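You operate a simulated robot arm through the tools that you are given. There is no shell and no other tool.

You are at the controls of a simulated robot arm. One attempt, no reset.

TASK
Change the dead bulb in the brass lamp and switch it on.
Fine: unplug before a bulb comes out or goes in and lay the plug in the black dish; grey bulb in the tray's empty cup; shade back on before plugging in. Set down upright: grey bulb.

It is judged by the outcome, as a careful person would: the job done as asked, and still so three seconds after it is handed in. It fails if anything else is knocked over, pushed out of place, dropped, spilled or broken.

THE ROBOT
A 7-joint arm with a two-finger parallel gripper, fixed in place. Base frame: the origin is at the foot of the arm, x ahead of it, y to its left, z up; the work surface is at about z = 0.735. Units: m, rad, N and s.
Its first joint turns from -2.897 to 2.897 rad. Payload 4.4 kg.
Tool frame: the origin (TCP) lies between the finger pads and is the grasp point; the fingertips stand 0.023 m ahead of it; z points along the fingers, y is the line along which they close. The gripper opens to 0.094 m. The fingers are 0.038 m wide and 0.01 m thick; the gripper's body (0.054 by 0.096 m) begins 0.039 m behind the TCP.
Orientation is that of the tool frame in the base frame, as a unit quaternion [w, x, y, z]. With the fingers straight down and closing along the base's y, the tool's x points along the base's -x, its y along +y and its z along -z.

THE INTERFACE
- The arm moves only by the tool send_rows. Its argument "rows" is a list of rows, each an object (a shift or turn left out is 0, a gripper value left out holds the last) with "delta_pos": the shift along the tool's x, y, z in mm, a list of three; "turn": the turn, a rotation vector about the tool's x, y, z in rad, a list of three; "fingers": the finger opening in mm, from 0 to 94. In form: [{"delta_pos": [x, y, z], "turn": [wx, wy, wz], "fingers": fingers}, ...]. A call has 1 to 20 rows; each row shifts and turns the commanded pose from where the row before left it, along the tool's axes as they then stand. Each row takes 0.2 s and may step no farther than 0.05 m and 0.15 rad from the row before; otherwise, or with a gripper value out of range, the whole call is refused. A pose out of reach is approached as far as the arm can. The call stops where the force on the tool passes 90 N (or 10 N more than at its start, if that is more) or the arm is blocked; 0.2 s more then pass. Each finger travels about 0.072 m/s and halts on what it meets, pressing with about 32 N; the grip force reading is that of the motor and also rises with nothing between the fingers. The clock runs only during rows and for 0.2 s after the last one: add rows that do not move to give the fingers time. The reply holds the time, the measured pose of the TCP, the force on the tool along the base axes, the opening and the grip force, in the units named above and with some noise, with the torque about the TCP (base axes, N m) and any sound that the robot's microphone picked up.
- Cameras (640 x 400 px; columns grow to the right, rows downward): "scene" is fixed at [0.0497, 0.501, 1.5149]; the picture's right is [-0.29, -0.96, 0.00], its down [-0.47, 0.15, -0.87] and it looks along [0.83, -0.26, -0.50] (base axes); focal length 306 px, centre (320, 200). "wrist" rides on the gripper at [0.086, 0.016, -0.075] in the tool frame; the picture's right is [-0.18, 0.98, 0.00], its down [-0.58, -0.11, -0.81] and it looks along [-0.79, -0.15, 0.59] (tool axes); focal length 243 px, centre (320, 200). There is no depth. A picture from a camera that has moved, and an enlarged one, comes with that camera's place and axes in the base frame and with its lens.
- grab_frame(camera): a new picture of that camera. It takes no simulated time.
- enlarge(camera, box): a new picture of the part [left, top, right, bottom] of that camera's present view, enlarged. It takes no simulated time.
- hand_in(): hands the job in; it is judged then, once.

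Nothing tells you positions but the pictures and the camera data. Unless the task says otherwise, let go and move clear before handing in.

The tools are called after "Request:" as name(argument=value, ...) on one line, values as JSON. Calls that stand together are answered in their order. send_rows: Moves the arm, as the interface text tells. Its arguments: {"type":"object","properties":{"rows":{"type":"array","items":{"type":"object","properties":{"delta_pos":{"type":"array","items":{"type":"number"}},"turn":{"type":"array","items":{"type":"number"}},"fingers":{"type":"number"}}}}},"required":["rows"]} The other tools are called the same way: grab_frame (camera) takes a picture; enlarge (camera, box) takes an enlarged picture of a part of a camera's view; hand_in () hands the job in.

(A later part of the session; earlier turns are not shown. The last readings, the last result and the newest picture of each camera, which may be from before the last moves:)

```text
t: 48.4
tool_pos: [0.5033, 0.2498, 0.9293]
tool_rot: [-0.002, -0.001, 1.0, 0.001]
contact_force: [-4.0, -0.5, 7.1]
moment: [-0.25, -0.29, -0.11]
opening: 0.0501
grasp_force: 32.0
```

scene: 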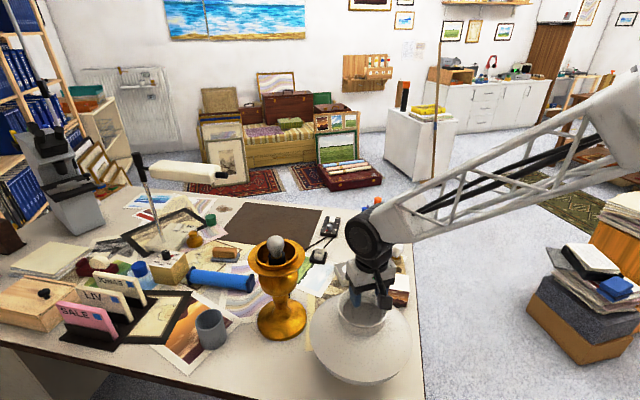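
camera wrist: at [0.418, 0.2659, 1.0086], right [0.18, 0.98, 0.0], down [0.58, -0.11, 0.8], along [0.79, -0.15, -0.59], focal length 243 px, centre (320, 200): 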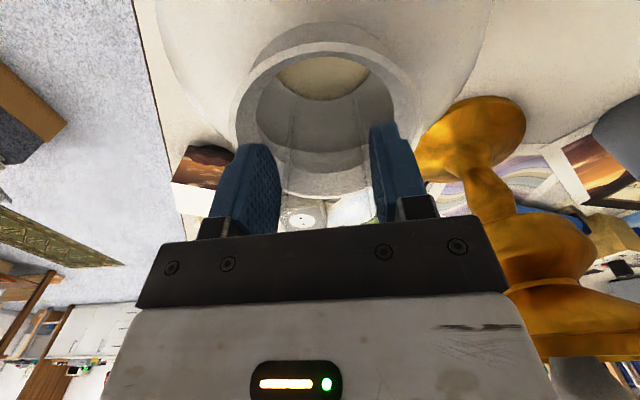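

Contact is made. I'll back off a fraction of a millimetre and open gradually.

Request:
send_rows(rows=[{"delta_pos": [0, 0, -0.8]}, {"fingers": 52}, {"fingers": 56}, {"fingers": 62}, {"delta_pos": [0, 0, 0]}])

Request:
enlarge(camera="scene", box=[290, 250, 430, 400])

Request:
enlarge(camera="wrist", box=[220, 0, 420, 200])

```text
t: 49.6
tool_pos: [0.5036, 0.2515, 0.9294]
tool_rot: [-0.002, -0.001, 1.0, 0.0]
contact_force: [-0.6, 1.0, -0.2]
moment: [0.0, -0.02, 0.01]
opening: 0.0621
grasp_force: 0.1
```

```text
2.67 times, centred on (360, 325) of scene
camera zoom: at [0.0497, 0.501, 1.5149], right [-0.29, -0.96, 0.0], down [-0.47, 0.15, -0.87], along [0.83, -0.26, -0.5], focal length 815 px, centre (213, -133)
```

zoom: 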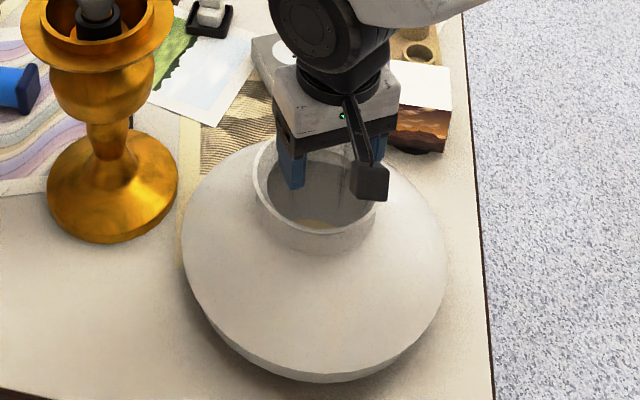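

```text
2.00 times, centred on (320, 100) of wrist
camera zoom: at [0.4184, 0.266, 1.004], right [0.18, 0.98, 0.0], down [0.58, -0.11, 0.8], along [0.79, -0.15, -0.59], focal length 485 px, centre (320, 400)
```

zoom: 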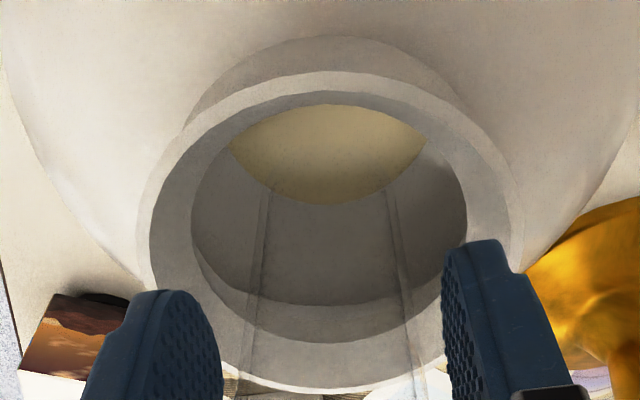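

The assembly stands on its own. I'll open a bit more and withdraw straight up.

Request:
send_rows(rows=[{"fingers": 74}, {"delta_pos": [0, 0, -15]}, {"delta_pos": [0, 0, -25]}, {"delta_pos": [0, 0, -40]}, {"delta_pos": [0, 0, -40]}, {"delta_pos": [0, 0, -40]}])

Request:
grab_frame(camera="scene")

Request:
grab_frame(camera="wrist")

Request:
enlarge(camera="scene", box=[300, 230, 430, 400])

```text
t: 51.0
tool_pos: [0.5038, 0.2495, 1.0924]
tool_rot: [-0.003, -0.001, 1.0, 0.0]
contact_force: [0.3, -0.7, -0.5]
moment: [-0.02, -0.03, 0.0]
opening: 0.0738
grasp_force: 0.0
```

```text
taken
```

scene: 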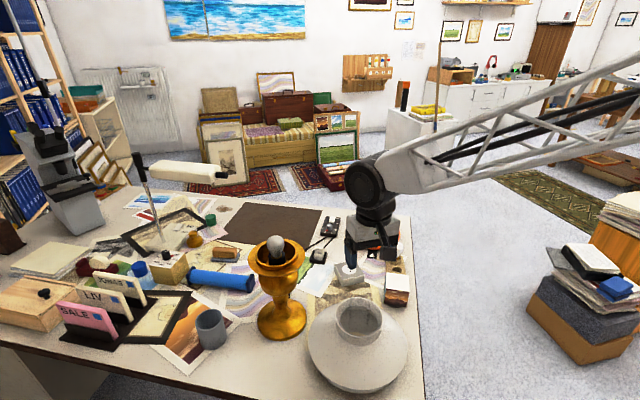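

```text
taken
camera wrist: at [0.4183, 0.265, 1.1661], right [0.18, 0.98, 0.0], down [0.59, -0.11, 0.8], along [0.79, -0.15, -0.6], focal length 243 px, centre (320, 200)
```

wrist: 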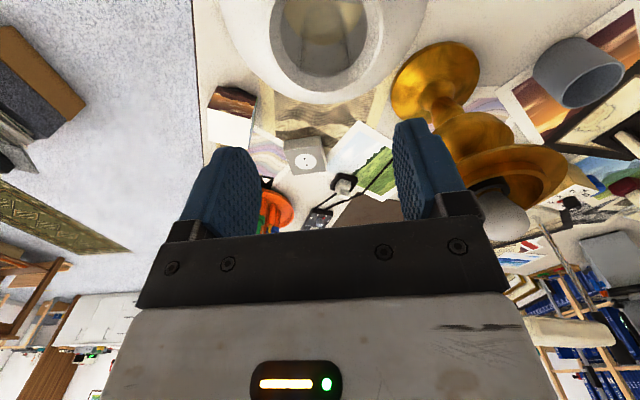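

```text
2.35 times, centred on (365, 315) of scene
camera zoom: at [0.0497, 0.501, 1.5149], right [-0.29, -0.96, 0.0], down [-0.47, 0.15, -0.87], along [0.83, -0.26, -0.5], focal length 719 px, centre (214, -71)
```

zoom: 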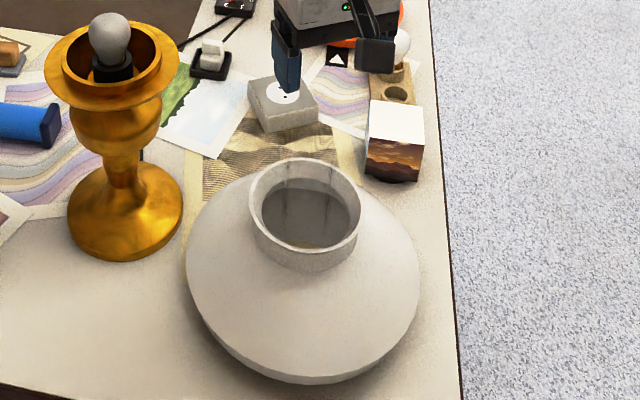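

Request:
enlarge(camera="scene", box=[325, 265, 395, 345])

Request:
enlarge(camera="wrist", box=[210, 0, 430, 140])

Request:
enlarge(camera="scene", box=[245, 225, 325, 300])

```text
5.00 times, centred on (360, 305) of scene
camera zoom: at [0.0497, 0.501, 1.5149], right [-0.29, -0.96, 0.0], down [-0.47, 0.15, -0.87], along [0.83, -0.26, -0.5], focal length 1528 px, centre (120, -325)
```

zoom: 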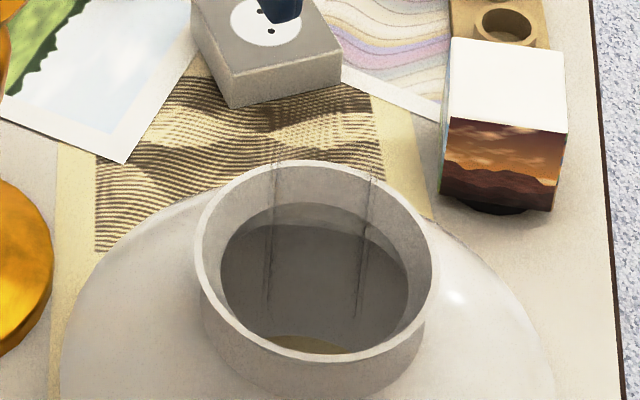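

```text
2.86 times, centred on (320, 70) of wrist
camera zoom: at [0.4183, 0.265, 1.1661], right [0.18, 0.98, 0.0], down [0.59, -0.11, 0.8], along [0.79, -0.15, -0.6], focal length 693 px, centre (320, 571)
```

zoom: 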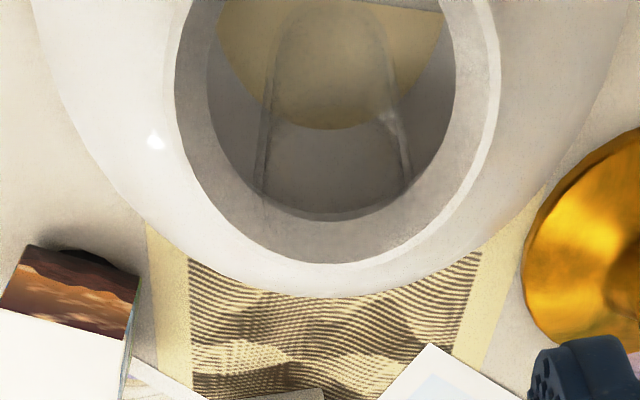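

```text
5.33 times, centred on (285, 262) of scene
camera zoom: at [0.0497, 0.501, 1.5149], right [-0.29, -0.96, 0.0], down [-0.47, 0.15, -0.87], along [0.83, -0.26, -0.5], focal length 1630 px, centre (507, -133)
```

zoom: 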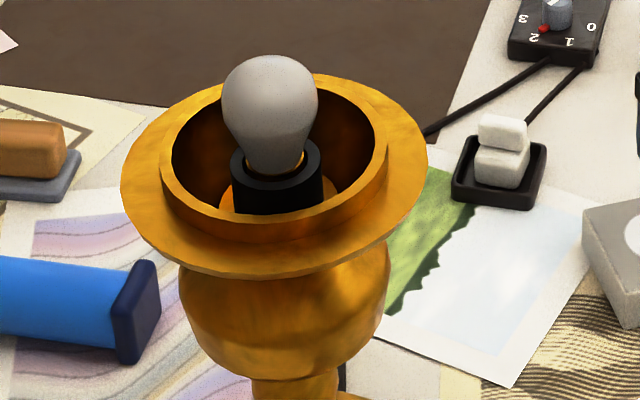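

The shade stands safely. The grey bulb sits in a black holder inside the brass cup; I'll move above it to measure its position with the wrist camera.

Request:
send_rows(rows=[{"delta_pos": [0, 0, -40], "turn": [0, -0.006, 0.002]}, {"delta_pos": [0, 0, -40]}, {"delta_pos": [0, 0, -40]}, {"delta_pos": [0, 0, -20]}, {"delta_pos": [-25, 42, 0]}, {"delta_pos": [-25, 42, 0]}, {"delta_pos": [-25, 42, 0]}, {"delta_pos": [-25, 42, 0]}])

Request:
grab_frame(camera="wrist")

Request:
enlarge(camera="wrist", box=[230, 0, 410, 140])

```text
t: 52.8
tool_pos: [0.6066, 0.4201, 1.2307]
tool_rot: [0.002, 0.001, 1.0, 0.001]
contact_force: [0.0, -0.4, 0.2]
moment: [0.01, 0.0, 0.0]
opening: 0.074
grasp_force: 0.1
```

```text
taken
camera wrist: at [0.5212, 0.4355, 1.3042], right [0.18, 0.98, 0.0], down [0.58, -0.11, 0.81], along [0.79, -0.15, -0.59], focal length 243 px, centre (320, 200)
```

wrist: 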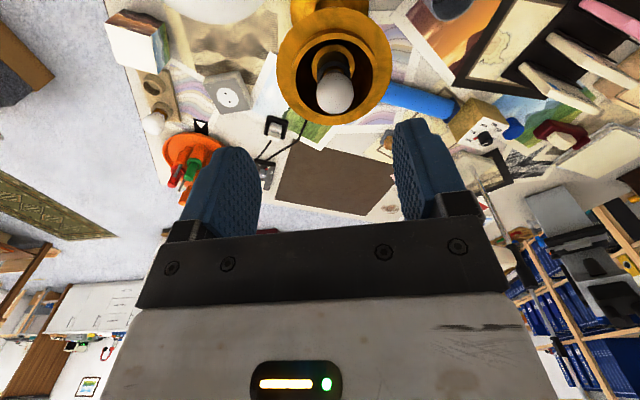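

```text
2.86 times, centred on (320, 70) of wrist
camera zoom: at [0.5212, 0.4355, 1.3042], right [0.18, 0.98, 0.0], down [0.58, -0.11, 0.81], along [0.79, -0.15, -0.59], focal length 693 px, centre (320, 571)
```

zoom: 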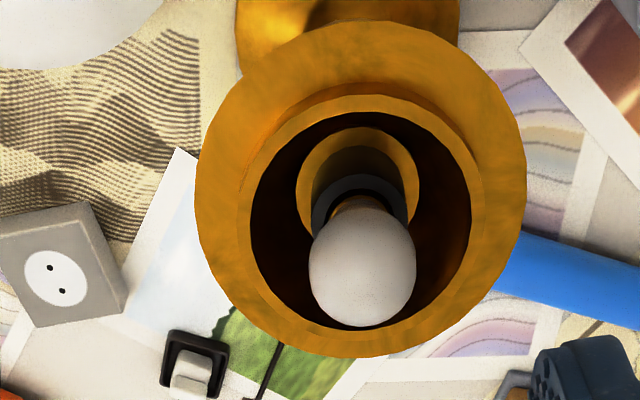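

The bulb centre is at about (0.684, 0.424, 1.026), diameter ≈46 mm, on the lamp axis. I'll move above it and descend around it with the fingers at 64 mm.

Request:
send_rows(rows=[{"delta_pos": [-39, 2.2, 0], "fingers": 64}, {"delta_pos": [-38.4, 2.2, 0]}, {"delta_pos": [0, 0, 40]}, {"delta_pos": [0, 0, 40]}, {"delta_pos": [0, 0, 40]}, {"delta_pos": [0, 0, 40]}])

Request:
grab_frame(camera="wrist")

Request:
enlarge(camera="wrist", box=[220, 0, 420, 200])

Request:
enlarge(camera="scene", box=[235, 190, 335, 300])

```text
t: 54.2
tool_pos: [0.6839, 0.4245, 1.0694]
tool_rot: [0.002, 0.0, 1.0, 0.0]
contact_force: [-0.2, -0.7, 0.6]
moment: [-0.02, 0.0, 0.01]
opening: 0.0639
grasp_force: 0.0
```

```text
taken
camera wrist: at [0.5989, 0.4402, 1.1423], right [0.18, 0.98, 0.0], down [0.58, -0.11, 0.81], along [0.79, -0.15, -0.59], focal length 243 px, centre (320, 200)
```

wrist: 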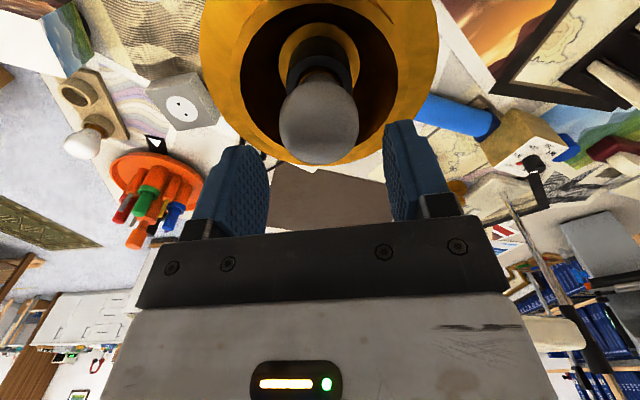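

```text
2.00 times, centred on (320, 100) of wrist
camera zoom: at [0.5989, 0.4402, 1.1423], right [0.18, 0.98, 0.0], down [0.58, -0.11, 0.81], along [0.79, -0.15, -0.59], focal length 485 px, centre (320, 400)
```

zoom: 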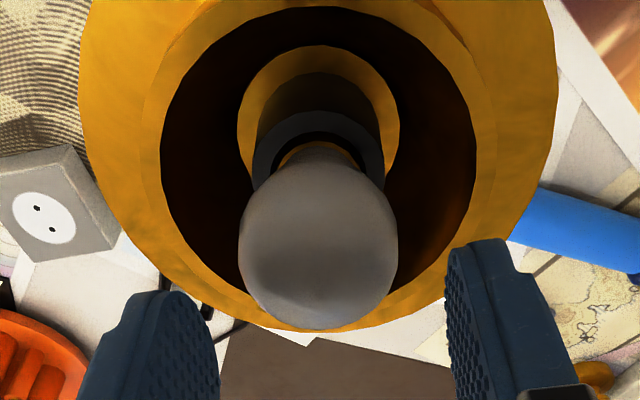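

```text
3.64 times, centred on (285, 245) of scene
camera zoom: at [0.0497, 0.501, 1.5149], right [-0.29, -0.96, 0.0], down [-0.47, 0.15, -0.87], along [0.83, -0.26, -0.5], focal length 1111 px, centre (447, 36)
```

zoom: 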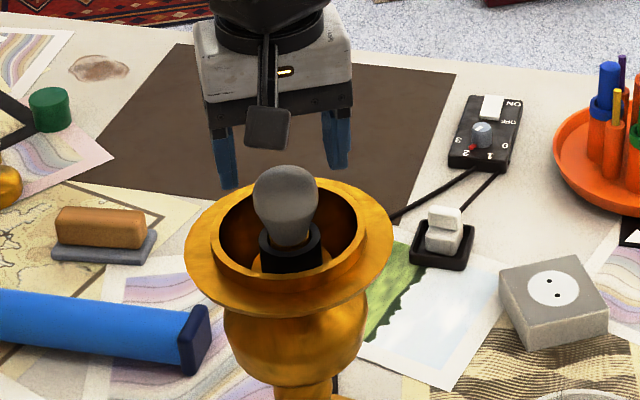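

The bulb is aligned between the fingers. I'll descend to its widest part and close.

Request:
send_rows(rows=[{"delta_pos": [0, 0, 20]}, {"delta_pos": [0, 0, 20]}, {"delta_pos": [0, 0, 7]}, {"fingers": 50}, {"fingers": 30}, {"fingers": 30}])

Request:
enlarge(camera="wrist", box=[220, 0, 420, 200])

Request:
enlarge(camera="scene", box=[235, 190, 335, 300])

```text
t: 55.6
tool_pos: [0.682, 0.4228, 1.023]
tool_rot: [0.001, 0.0, 1.0, 0.0]
contact_force: [0.2, 0.3, 1.0]
moment: [-0.06, -0.02, 0.01]
opening: 0.0438
grasp_force: 32.4
```

```text
2.00 times, centred on (320, 100) of wrist
camera zoom: at [0.596, 0.4382, 1.0959], right [0.18, 0.98, 0.0], down [0.58, -0.11, 0.81], along [0.79, -0.15, -0.59], focal length 485 px, centre (320, 400)
```

zoom: 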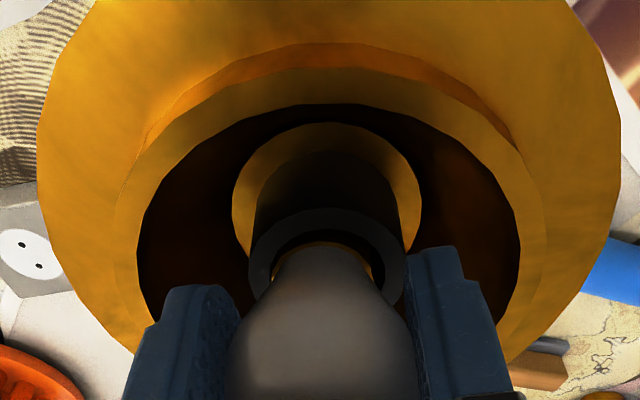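

```text
3.64 times, centred on (285, 245) of scene
camera zoom: at [0.0497, 0.501, 1.5149], right [-0.29, -0.96, 0.0], down [-0.47, 0.15, -0.87], along [0.83, -0.26, -0.5], focal length 1111 px, centre (447, 36)
```

zoom: 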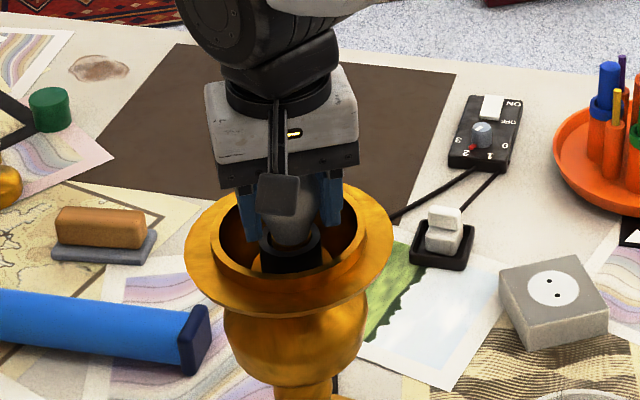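

Gripped at 43.8 mm. I'll try unscrewing counter-clockwise and watch torque and sound.

Request:
send_rows(rows=[{"turn": [0, 0, -0.14]}, {"turn": [0, 0, -0.14]}, {"turn": [0, 0, -0.14]}, {"turn": [0, 0, -0.14]}])

Request:
enlarge(camera="wrist", box=[220, 0, 420, 200])

```text
t: 56.6
tool_pos: [0.6832, 0.4219, 1.0231]
tool_rot: [0.001, -0.277, 0.961, 0.0]
contact_force: [0.2, -0.3, 0.7]
moment: [-0.05, 0.01, 0.03]
opening: 0.0437
grasp_force: 32.2
```

```text
2.00 times, centred on (320, 100) of wrist
camera zoom: at [0.6012, 0.3893, 1.0971], right [-0.37, 0.93, 0.0], down [0.55, 0.22, 0.81], along [0.75, 0.3, -0.59], focal length 485 px, centre (320, 400)
```

zoom: 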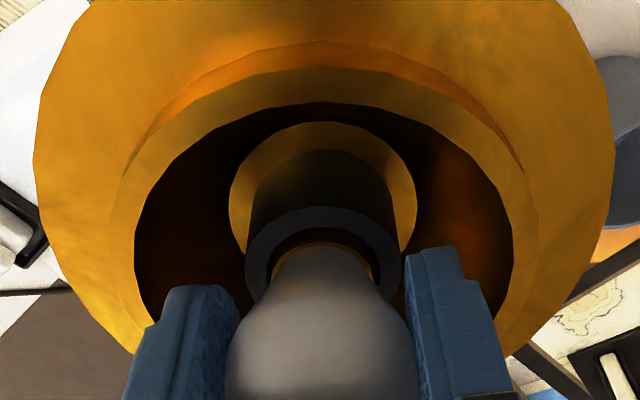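

Request:
send_rows(rows=[{"turn": [0, 0, -0.14]}, {"turn": [0, 0, -0.14]}, {"turn": [0, 0, -0.14]}, {"turn": [0, 0, -0.14]}, {"turn": [0, 0, -0.14]}, {"turn": [0, 0, -0.14]}])

Request:
enlarge(camera="scene", box=[235, 190, 335, 300])

```text
t: 58.0
tool_pos: [0.6814, 0.4215, 1.0226]
tool_rot: [0.001, -0.645, 0.764, -0.001]
contact_force: [18.9, -4.6, 1.3]
moment: [-0.17, -0.6, -0.16]
opening: 0.044
grasp_force: 31.9
```

```text
3.64 times, centred on (285, 245) of scene
camera zoom: at [0.0497, 0.501, 1.5149], right [-0.29, -0.96, 0.0], down [-0.47, 0.15, -0.87], along [0.83, -0.26, -0.5], focal length 1111 px, centre (447, 36)
```

zoom: 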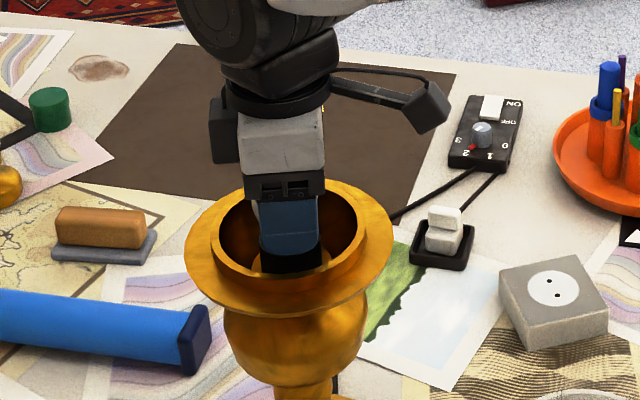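

A sideways force appeared because the rotation is slightly off the bulb's axis. I'll shift 2 mm to relieve it and test a gentle upward pull.

Request:
send_rows(rows=[{"delta_pos": [-0.3, -2, 0]}, {"delta_pos": [0, 0, 0]}])

Request:
send_rows(rows=[{"delta_pos": [0, 0, -1.5]}, {"delta_pos": [0, 0, 0]}])

```text
t: 58.6
tool_pos: [0.6822, 0.4223, 1.0222]
tool_rot: [0.0, -0.644, 0.765, -0.001]
contact_force: [0.7, -0.5, 0.1]
moment: [0.03, 0.02, -0.04]
opening: 0.0439
grasp_force: 32.2
```

```text
t: 59.2
tool_pos: [0.6839, 0.4226, 1.024]
tool_rot: [0.0, -0.644, 0.765, -0.001]
contact_force: [0.4, 0.0, 0.8]
moment: [0.02, 0.01, -0.01]
opening: 0.0436
grasp_force: 31.8
```

No resistance on the first pull. I'll continue lifting in small steps and watch.

Request:
send_rows(rows=[{"delta_pos": [0, 0, -2]}, {"delta_pos": [0, 0, -3]}, {"delta_pos": [0, 0, 0]}])

Request:
enlarge(camera="wrist", box=[220, 0, 420, 200])

Request:
enlarge(camera="scene", box=[235, 190, 335, 300])

```text
t: 60.0
tool_pos: [0.6832, 0.4228, 1.0287]
tool_rot: [0.001, -0.644, 0.765, 0.0]
contact_force: [-0.5, 0.0, -0.5]
moment: [0.02, -0.03, -0.02]
opening: 0.0439
grasp_force: 31.8
```

```text
2.00 times, centred on (320, 100) of wrist
camera zoom: at [0.6531, 0.3393, 1.1031], right [-0.94, 0.35, 0.0], down [0.2, 0.55, 0.81], along [0.28, 0.76, -0.59], focal length 485 px, centre (320, 400)
```

zoom: 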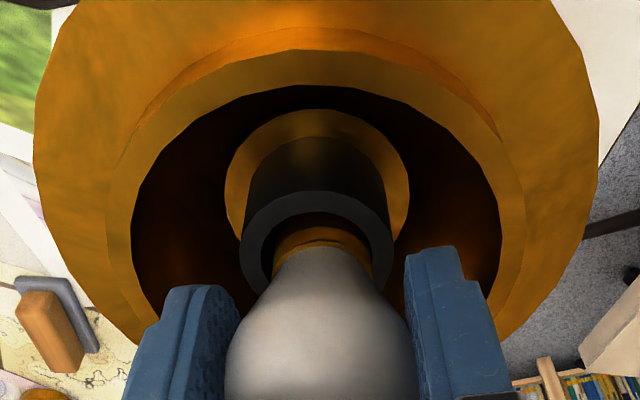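

```text
3.64 times, centred on (285, 245) of scene
camera zoom: at [0.0497, 0.501, 1.5149], right [-0.29, -0.96, 0.0], down [-0.47, 0.15, -0.87], along [0.83, -0.26, -0.5], focal length 1111 px, centre (447, 36)
```

zoom: 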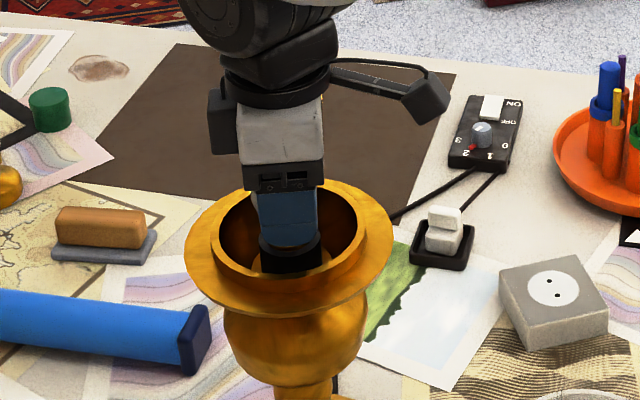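

The brass cap is emerging, so the bulb is loose. I'll lift it clear.

Request:
send_rows(rows=[{"delta_pos": [0, 0, -6]}, {"delta_pos": [0, 0, -10]}, {"delta_pos": [0, 0, -15]}, {"delta_pos": [0, 0, -20]}, {"delta_pos": [0, 0, -30]}, {"delta_pos": [0, 0, -30]}])

Request:
enlarge(camera="wrist", box=[220, 0, 420, 200])

Request:
enlarge(camera="scene", box=[235, 170, 335, 290])

```text
t: 61.4
tool_pos: [0.6843, 0.42, 1.1401]
tool_rot: [0.001, -0.645, 0.765, -0.001]
contact_force: [-0.6, 0.1, -0.3]
moment: [-0.01, 0.01, 0.02]
opening: 0.0437
grasp_force: 31.7
```

```text
2.00 times, centred on (320, 100) of wrist
camera zoom: at [0.654, 0.3367, 1.2138], right [-0.94, 0.35, 0.0], down [0.21, 0.55, 0.81], along [0.28, 0.76, -0.59], focal length 485 px, centre (320, 400)
```

zoom: 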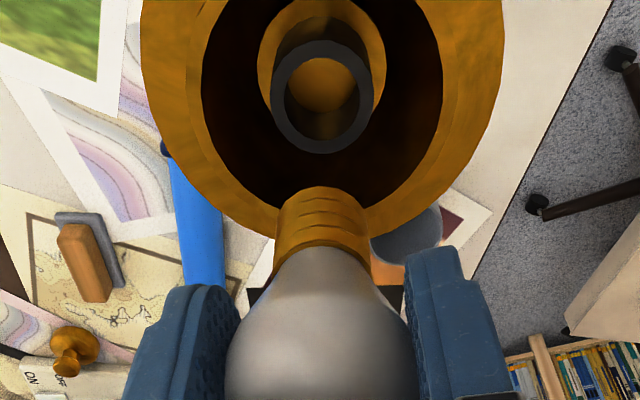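

```text
3.33 times, centred on (285, 230) of scene
camera zoom: at [0.0497, 0.501, 1.5149], right [-0.29, -0.96, 0.0], down [-0.47, 0.15, -0.87], along [0.83, -0.26, -0.5], focal length 1019 px, centre (437, 100)
```

zoom: 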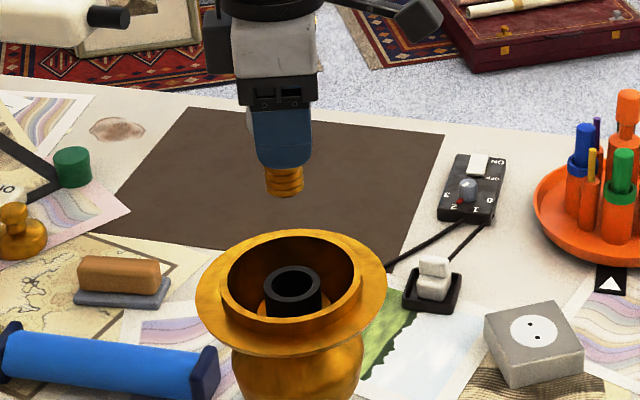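

The dead bulb is out; its cap ends about 67 mm below the TCP. I'll rotate to align with the tray, carry it over the empty cup near (0.74, 0.005), and descend to look.

Request:
send_rows(rows=[{"turn": [0, 0, 0.144]}, {"turn": [0, 0, 0.144]}, {"turn": [0, 0, 0.144]}, {"turn": [0, 0, 0.144]}, {"turn": [0, 0, 0.144]}, {"turn": [0, 0, 0.144]}, {"turn": [0, 0, 0.144]}, {"turn": [0, 0, 0.144]}, {"turn": [0, 0, 0.144]}, {"turn": [0, 0, 0.144]}, {"turn": [0, 0, 0.144]}, {"turn": [0, 0, 0.144]}, {"turn": [0, 0, 0.144]}])

Request:
send_rows(rows=[{"delta_pos": [-26.7, -38.2, 0]}, {"delta_pos": [-26.7, -38.2, 0]}, {"delta_pos": [-26.7, -38.2, 0]}, {"delta_pos": [-26.7, -38.2, 0]}, {"delta_pos": [-26.7, -38.2, 0]}, {"delta_pos": [-26.7, -38.2, 0]}, {"delta_pos": [-26.7, -38.2, 0]}, {"delta_pos": [-26.7, -38.2, 0]}, {"delta_pos": [-22, -34, 0]}, {"delta_pos": [0, 0, 40]}, {"delta_pos": [0, 0, 40]}, {"delta_pos": [0, 0, 40]}, {"delta_pos": [0, 0, 40]}])

Request:
grab_frame(camera="wrist")

Request:
grab_frame(camera="scene")

```text
t: 64.2
tool_pos: [0.683, 0.4218, 1.1417]
tool_rot: [0.001, 0.236, 0.972, 0.0]
contact_force: [0.6, -0.4, -0.4]
moment: [0.01, -0.01, 0.01]
opening: 0.0439
grasp_force: 32.0
```

```text
t: 67.0
tool_pos: [0.7379, 0.0111, 0.9824]
tool_rot: [0.001, 0.235, 0.972, 0.001]
contact_force: [1.0, 0.4, 0.4]
moment: [-0.02, 0.02, 0.0]
opening: 0.0439
grasp_force: 32.3
```

```text
taken
camera wrist: at [0.6689, 0.0657, 1.055], right [0.61, 0.79, 0.0], down [0.47, -0.36, 0.81], along [0.64, -0.49, -0.59], focal length 243 px, centre (320, 200)
```

wrist: 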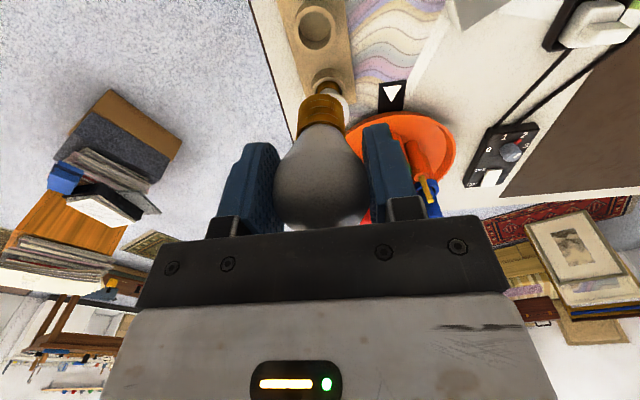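

```text
taken
```

scene: 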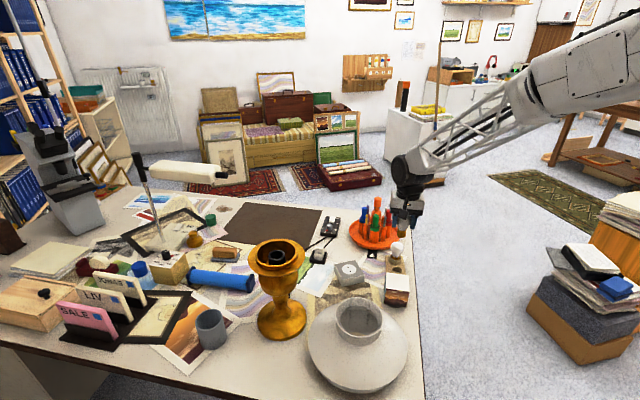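

Request:
enlarge(camera="wrist", box=[260, 0, 400, 140])

Request:
enlarge(camera="scene", box=[360, 210, 430, 310])

```text
2.86 times, centred on (330, 70) of wrist
camera zoom: at [0.6689, 0.0657, 1.055], right [0.61, 0.79, 0.0], down [0.47, -0.36, 0.81], along [0.64, -0.49, -0.59], focal length 693 px, centre (291, 571)
```

zoom: 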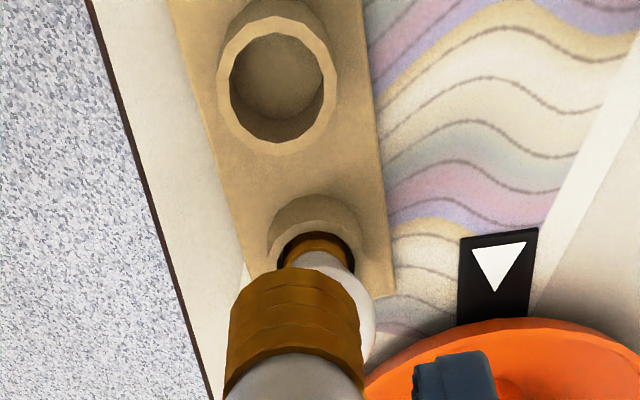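

```text
4.00 times, centred on (395, 260) of scene
camera zoom: at [0.0497, 0.501, 1.5149], right [-0.29, -0.96, 0.0], down [-0.47, 0.15, -0.87], along [0.83, -0.26, -0.5], focal length 1222 px, centre (20, -40)
```

zoom: 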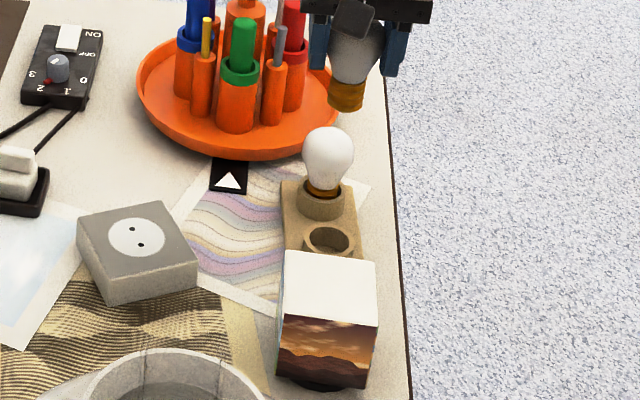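

The empty cup's top is at about (0.741, 0.005, 0.771), inner width ≈34 mm for a ≈29 mm cap. I'll centre over it and descend until the cap is just above the cup.

Request:
send_rows(rows=[{"delta_pos": [-5.7, -4.2, 0]}, {"delta_pos": [0, 0, 40]}, {"delta_pos": [0, 0, 40]}, {"delta_pos": [0, 0, 40]}, {"delta_pos": [0, 0, 10]}])

Request:
enlarge(camera="wrist", box=[220, 0, 420, 200])

Request:
enlarge(camera="scene", box=[360, 210, 430, 310])

```text
t: 68.2
tool_pos: [0.7428, 0.007, 0.8489]
tool_rot: [0.001, 0.235, 0.972, 0.0]
contact_force: [-0.9, 0.7, -0.8]
moment: [0.01, 0.02, 0.01]
opening: 0.0439
grasp_force: 31.5
```

```text
2.00 times, centred on (320, 100) of wrist
camera zoom: at [0.6731, 0.0596, 0.9222], right [0.61, 0.79, 0.0], down [0.47, -0.36, 0.81], along [0.64, -0.49, -0.59], focal length 485 px, centre (320, 400)
```

zoom: 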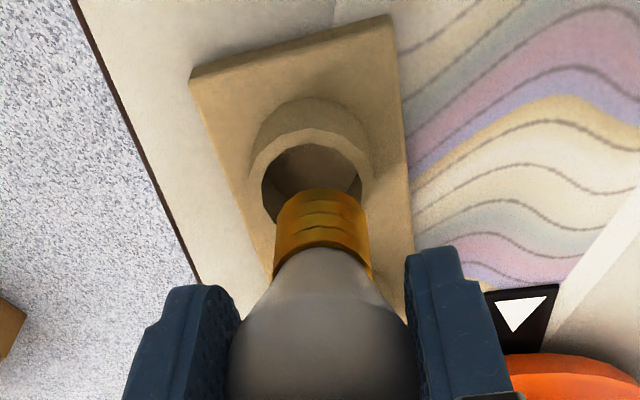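

```text
4.00 times, centred on (395, 260) of scene
camera zoom: at [0.0497, 0.501, 1.5149], right [-0.29, -0.96, 0.0], down [-0.47, 0.15, -0.87], along [0.83, -0.26, -0.5], focal length 1222 px, centre (20, -40)
```

zoom: 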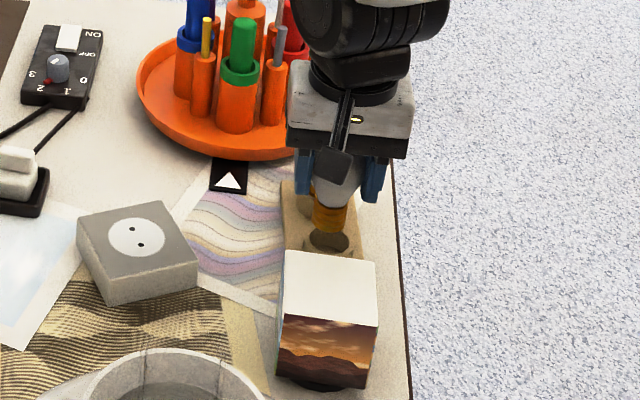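

The cap is about 2.5 mm off laterally. I'll correct and lower it into the cup in small steps.

Request:
send_rows(rows=[{"delta_pos": [-0.8, -2.5, 0]}, {"delta_pos": [0, 0, 6]}, {"delta_pos": [0, 0, 0]}])

Request:
enlarge(camera="wrist", box=[220, 0, 420, 200])

Request:
enlarge(camera="scene", box=[375, 235, 415, 285])

```text
t: 69.0
tool_pos: [0.7405, 0.0026, 0.8438]
tool_rot: [0.003, 0.234, 0.972, 0.001]
contact_force: [0.3, -0.1, 0.3]
moment: [0.03, 0.01, -0.02]
opening: 0.044
grasp_force: 32.4
```

```text
2.00 times, centred on (320, 100) of wrist
camera zoom: at [0.6724, 0.0567, 0.9178], right [0.61, 0.79, 0.0], down [0.47, -0.36, 0.81], along [0.64, -0.49, -0.59], focal length 485 px, centre (320, 400)
```

zoom: 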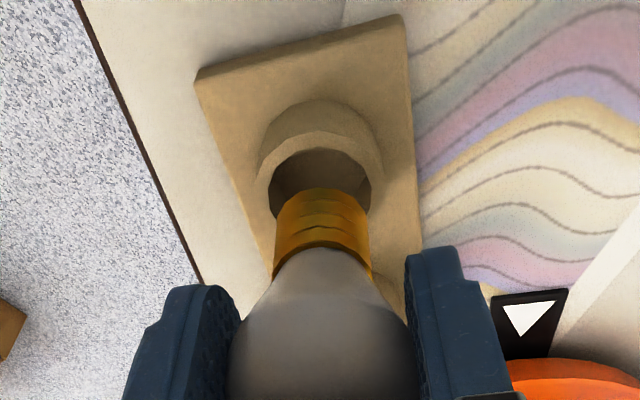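

```text
8.00 times, centred on (395, 260) of scene
camera zoom: at [0.0497, 0.501, 1.5149], right [-0.29, -0.96, 0.0], down [-0.47, 0.15, -0.87], along [0.83, -0.26, -0.5], focal length 2445 px, centre (-280, -280)
```

zoom: 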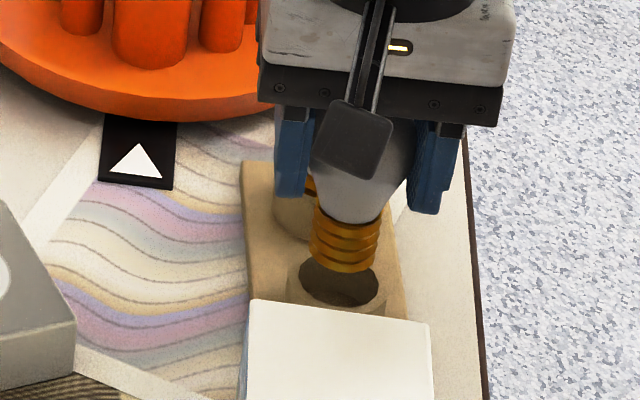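

Lateral alignment now matches. I'll lower another 10 mm and re-check fore-aft alignment right at the cup's edge.

Request:
send_rows(rows=[{"delta_pos": [0, 0, 5]}, {"delta_pos": [0, 0, 4]}, {"delta_pos": [0, 0, 0]}])

Request:
enlarge(camera="wrist", box=[260, 40, 380, 160])

Request:
enlarge(camera="scene", box=[385, 250, 415, 285])

```text
t: 69.8
tool_pos: [0.7414, 0.0045, 0.8335]
tool_rot: [0.001, 0.234, 0.972, 0.001]
contact_force: [-0.5, 0.6, -0.7]
moment: [-0.02, 0.0, -0.02]
opening: 0.0441
grasp_force: 32.4
```

```text
3.33 times, centred on (320, 100) of wrist
camera zoom: at [0.6729, 0.0568, 0.9077], right [0.61, 0.79, 0.0], down [0.47, -0.36, 0.81], along [0.64, -0.49, -0.59], focal length 809 px, centre (320, 533)
```

zoom: 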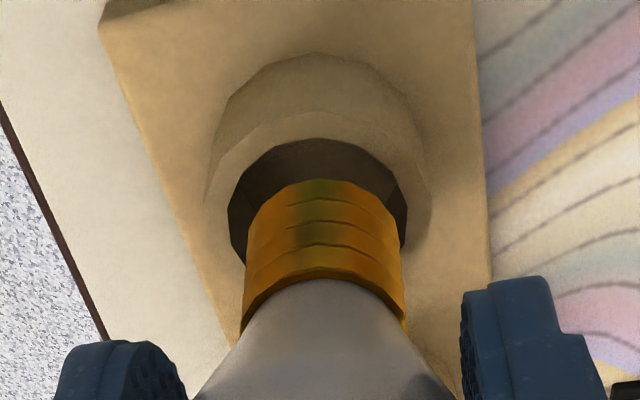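

```text
11.43 times, centred on (400, 268) of scene
camera zoom: at [0.0497, 0.501, 1.5149], right [-0.29, -0.96, 0.0], down [-0.47, 0.15, -0.87], along [0.83, -0.26, -0.5], focal length 3493 px, centre (-594, -571)
```

zoom: 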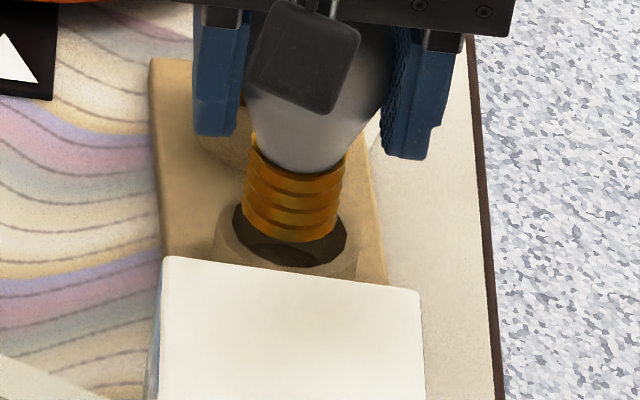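

Alignment is good now. I'll shift 1 mm and lower stepwise into the cup.

Request:
send_rows(rows=[{"delta_pos": [0.5, -1, 0]}, {"delta_pos": [0, 0, 4]}, {"delta_pos": [0, 0, 4]}, {"delta_pos": [0, 0, 0]}])

Request:
enlarge(camera="wrist", box=[260, 40, 380, 160])

Request:
enlarge(camera="scene", box=[385, 250, 415, 285])

```text
t: 70.8
tool_pos: [0.7398, 0.0029, 0.8268]
tool_rot: [0.001, 0.234, 0.972, 0.0]
contact_force: [-0.5, 0.2, -0.8]
moment: [0.02, -0.01, 0.02]
opening: 0.0439
grasp_force: 32.2
```

```text
3.33 times, centred on (320, 100) of wrist
camera zoom: at [0.6721, 0.0569, 0.901], right [0.61, 0.79, 0.0], down [0.47, -0.36, 0.81], along [0.64, -0.49, -0.59], focal length 809 px, centre (320, 533)
```

zoom: 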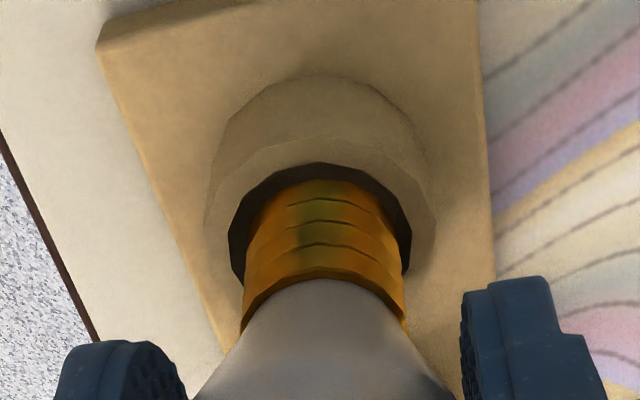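

```text
11.43 times, centred on (400, 268) of scene
camera zoom: at [0.0497, 0.501, 1.5149], right [-0.29, -0.96, 0.0], down [-0.47, 0.15, -0.87], along [0.83, -0.26, -0.5], focal length 3493 px, centre (-594, -571)
```

zoom: 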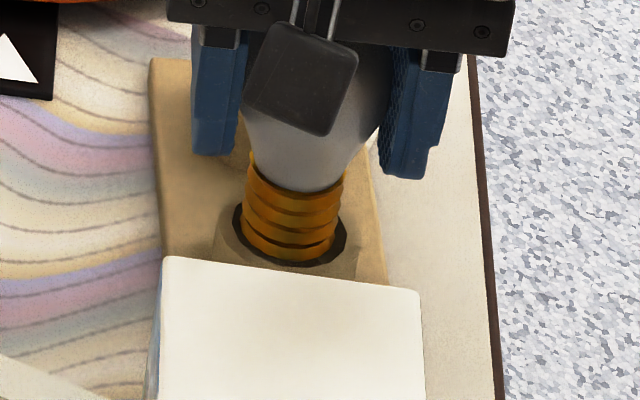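

The cap is entering the cup cleanly. Continuing down in small steps.

Request:
send_rows(rows=[{"delta_pos": [0, 0, 4]}, {"delta_pos": [0, 0, 4]}, {"delta_pos": [0, 0, 0]}])

Request:
send_rows(rows=[{"delta_pos": [0, 0, 3]}, {"delta_pos": [0, 0, 2]}, {"delta_pos": [0, 0, 0]}])

Request:
enlarge(camera="scene", box=[380, 240, 415, 285])

```text
t: 71.6
tool_pos: [0.741, 0.0034, 0.8197]
tool_rot: [0.001, 0.235, 0.972, 0.0]
contact_force: [-0.5, -0.7, 0.2]
moment: [0.01, -0.02, -0.03]
opening: 0.0439
grasp_force: 32.7
```

```text
t: 72.4
tool_pos: [0.7406, 0.0051, 0.8147]
tool_rot: [0.001, 0.234, 0.972, 0.0]
contact_force: [-1.0, -0.2, -0.3]
moment: [0.0, 0.0, 0.0]
opening: 0.0438
grasp_force: 32.0
```

```text
8.89 times, centred on (398, 262) of scene
camera zoom: at [0.0497, 0.501, 1.5149], right [-0.29, -0.96, 0.0], down [-0.47, 0.15, -0.87], along [0.83, -0.26, -0.5], focal length 2717 px, centre (-369, -356)
```

zoom: 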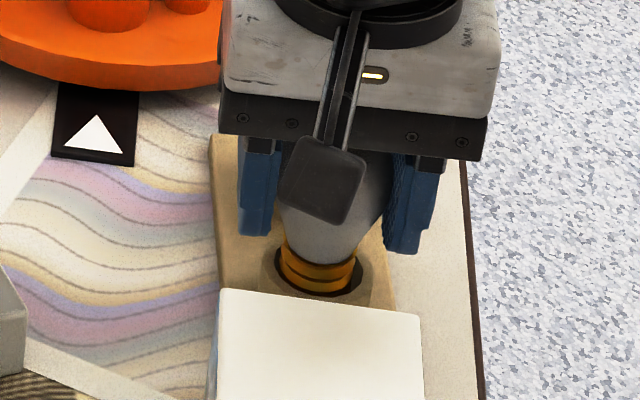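

Request:
send_rows(rows=[{"delta_pos": [0, 0, 2]}, {"delta_pos": [0, 0, 2]}, {"delta_pos": [0, 0, 0]}])

Request:
send_rows(rows=[{"delta_pos": [0, 0, 2]}, {"delta_pos": [0, 0, 0]}])

```text
t: 73.2
tool_pos: [0.7415, 0.0042, 0.8099]
tool_rot: [0.0, 0.234, 0.972, 0.0]
contact_force: [-0.6, 1.1, -1.1]
moment: [0.0, -0.01, 0.0]
opening: 0.0439
grasp_force: 31.9
```

```text
t: 73.8
tool_pos: [0.7423, 0.003, 0.8084]
tool_rot: [0.002, 0.234, 0.972, 0.001]
contact_force: [2.2, 3.5, 12.3]
moment: [0.2, -0.14, 0.01]
opening: 0.0438
grasp_force: 32.4
```

Contact with the cup floor. I'll back off slightly and release the dead bulb, then lift away.

Request:
send_rows(rows=[{"delta_pos": [0, 0, -0.8]}, {"fingers": 50}, {"fingers": 60}, {"delta_pos": [0, 0, 0]}, {"delta_pos": [0, 0, -15]}, {"delta_pos": [0, 0, -30]}, {"delta_pos": [0, 0, -40]}, {"delta_pos": [0, 0, -40]}])

Request:
enlarge(camera="scene", box=[360, 220, 430, 310])

Request:
grab_frame(camera="wrist")

Request:
enlarge(camera="wrist", box=[230, 0, 410, 160])

```text
t: 75.6
tool_pos: [0.7397, 0.0057, 0.9331]
tool_rot: [0.0, 0.234, 0.972, 0.0]
contact_force: [-0.6, -0.3, 0.6]
moment: [0.03, -0.02, -0.01]
opening: 0.0601
grasp_force: 0.0
```

```text
4.44 times, centred on (395, 265) of scene
camera zoom: at [0.0497, 0.501, 1.5149], right [-0.29, -0.96, 0.0], down [-0.47, 0.15, -0.87], along [0.83, -0.26, -0.5], focal length 1358 px, centre (-13, -89)
```

zoom: 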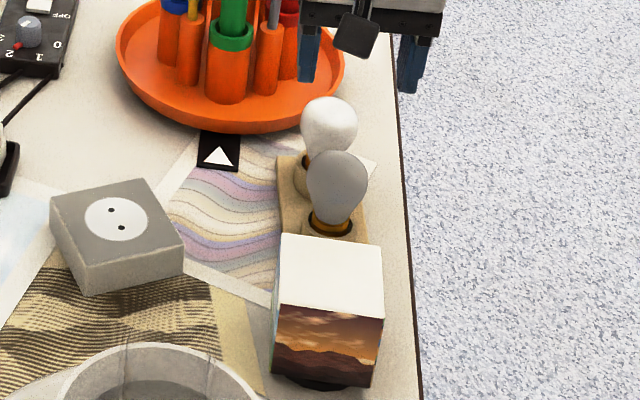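

```text
taken
camera wrist: at [0.6709, 0.0574, 1.0072], right [0.61, 0.79, 0.0], down [0.47, -0.36, 0.81], along [0.64, -0.49, -0.59], focal length 243 px, centre (320, 200)
```

wrist: 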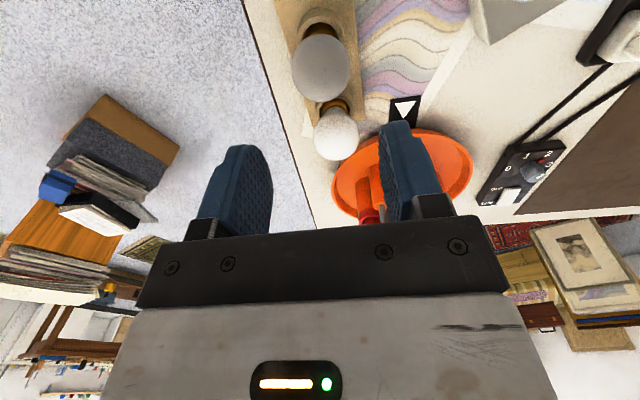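

```text
2.50 times, centred on (320, 80) of wrist
camera zoom: at [0.6709, 0.0574, 1.0072], right [0.61, 0.79, 0.0], down [0.47, -0.36, 0.81], along [0.64, -0.49, -0.59], focal length 606 px, centre (320, 500)
```

zoom: 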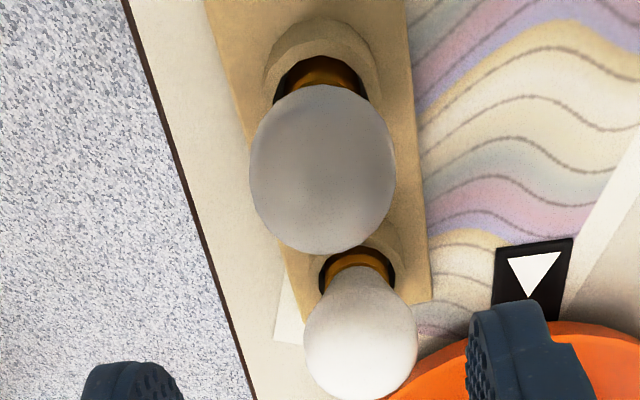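

The grey bulb stands upright in the cup. The new white bulb is at about (0.806, −0.025, 0.808); I'll move above it and check alignment.

Request:
send_rows(rows=[{"delta_pos": [-37, 1, 0]}, {"delta_pos": [-36, 1.5, 0]}, {"delta_pos": [0, 0, 30]}, {"delta_pos": [0, 0, 0]}])

Request:
grab_frame(camera="wrist")

Request:
enlarge(camera="wrist", box=[220, 0, 420, 200])

Request:
enlarge(camera="scene", box=[360, 210, 430, 300])

```text
t: 76.6
tool_pos: [0.8065, -0.0267, 0.9041]
tool_rot: [0.001, 0.234, 0.972, 0.001]
contact_force: [0.6, 0.0, -0.2]
moment: [-0.04, 0.04, 0.04]
opening: 0.0601
grasp_force: 0.1
```

```text
taken
camera wrist: at [0.7379, 0.0273, 0.978], right [0.61, 0.79, 0.0], down [0.47, -0.36, 0.81], along [0.64, -0.49, -0.59], focal length 243 px, centre (320, 200)
```

wrist: 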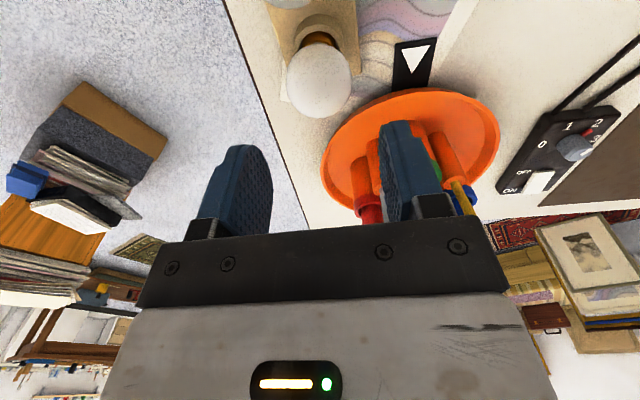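

```text
2.00 times, centred on (320, 100) of wrist
camera zoom: at [0.7379, 0.0273, 0.978], right [0.61, 0.79, 0.0], down [0.47, -0.36, 0.81], along [0.64, -0.49, -0.59], focal length 485 px, centre (320, 400)
```

zoom: 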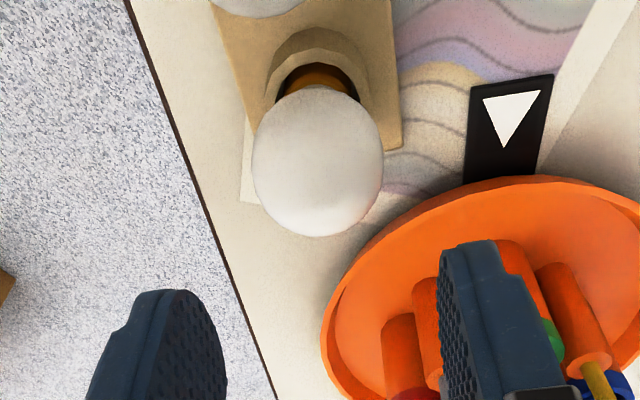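

```text
4.44 times, centred on (395, 255) of scene
camera zoom: at [0.0497, 0.501, 1.5149], right [-0.29, -0.96, 0.0], down [-0.47, 0.15, -0.87], along [0.83, -0.26, -0.5], focal length 1358 px, centre (-13, -44)
```

zoom: 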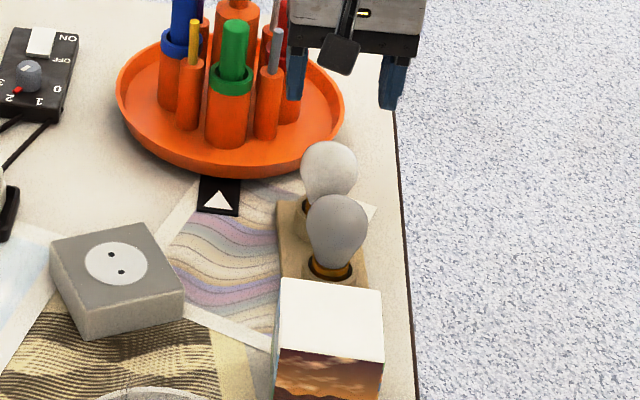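

The new bulb is centred below. I'll descend around it and grip at its widest part.

Request:
send_rows(rows=[{"delta_pos": [-1.5, 0, 35]}, {"delta_pos": [0, 0, 35]}, {"delta_pos": [0, 0, 15]}, {"delta_pos": [0, 0, 9]}, {"delta_pos": [0, 0, 0]}])

Request:
enlarge(camera="wrist", box=[220, 0, 420, 200])

Request:
enlarge(camera="scene", box=[360, 210, 430, 300])

```text
t: 77.8
tool_pos: [0.8096, -0.0283, 0.8103]
tool_rot: [0.001, 0.234, 0.972, 0.001]
contact_force: [0.2, 0.4, 0.1]
moment: [-0.03, 0.02, -0.01]
opening: 0.0599
grasp_force: 0.0
```

```text
2.00 times, centred on (320, 100) of wrist
camera zoom: at [0.7407, 0.0238, 0.8838], right [0.61, 0.79, 0.0], down [0.47, -0.36, 0.81], along [0.64, -0.49, -0.59], focal length 485 px, centre (320, 400)
```

zoom: 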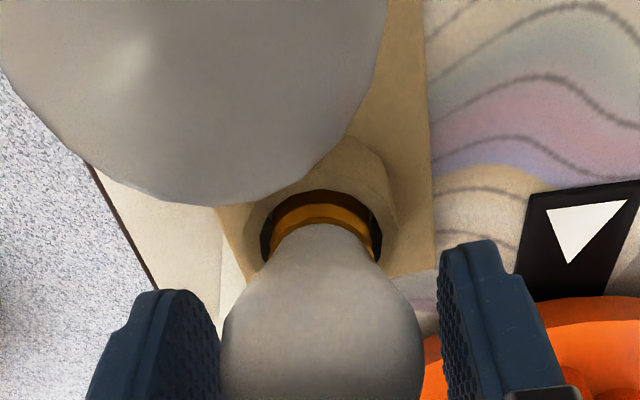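

```text
4.44 times, centred on (395, 255) of scene
camera zoom: at [0.0497, 0.501, 1.5149], right [-0.29, -0.96, 0.0], down [-0.47, 0.15, -0.87], along [0.83, -0.26, -0.5], focal length 1358 px, centre (-13, -44)
```

zoom: 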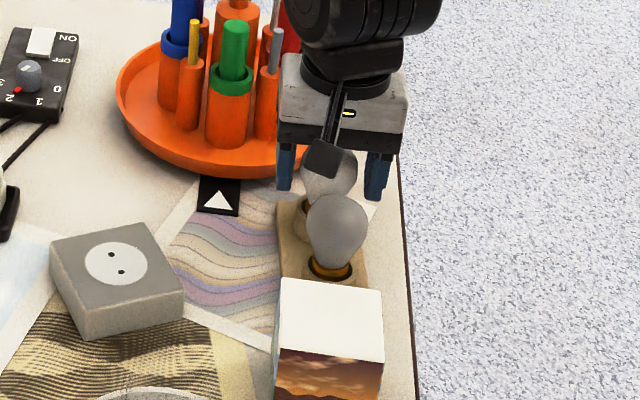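

The new bulb sits about 8–9 mm nearer the camera side than the dead bulb did in its grip. I'll shift back to reproduce that same relative grip, then close.

Request:
send_rows(rows=[{"delta_pos": [4.3, 0, 0]}, {"delta_pos": [4.3, 0, 0]}, {"delta_pos": [0, 0, 0], "fingers": 52}, {"fingers": 30}, {"fingers": 30}])

Request:
enlarge(camera="wrist", box=[220, 0, 420, 200])

```text
t: 79.0
tool_pos: [0.8007, -0.0251, 0.8098]
tool_rot: [0.001, 0.235, 0.972, 0.0]
contact_force: [-1.1, -0.1, 0.1]
moment: [0.03, 0.0, -0.01]
opening: 0.0438
grasp_force: 31.7
```

```text
2.00 times, centred on (320, 100) of wrist
camera zoom: at [0.7322, 0.0282, 0.8838], right [0.61, 0.79, 0.0], down [0.47, -0.36, 0.81], along [0.64, -0.49, -0.59], focal length 485 px, centre (320, 400)
```

zoom: 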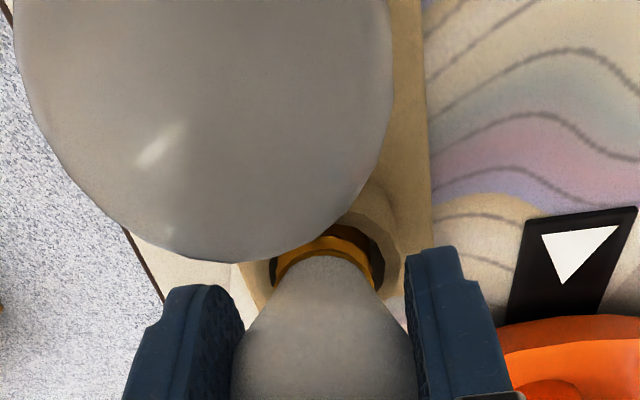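

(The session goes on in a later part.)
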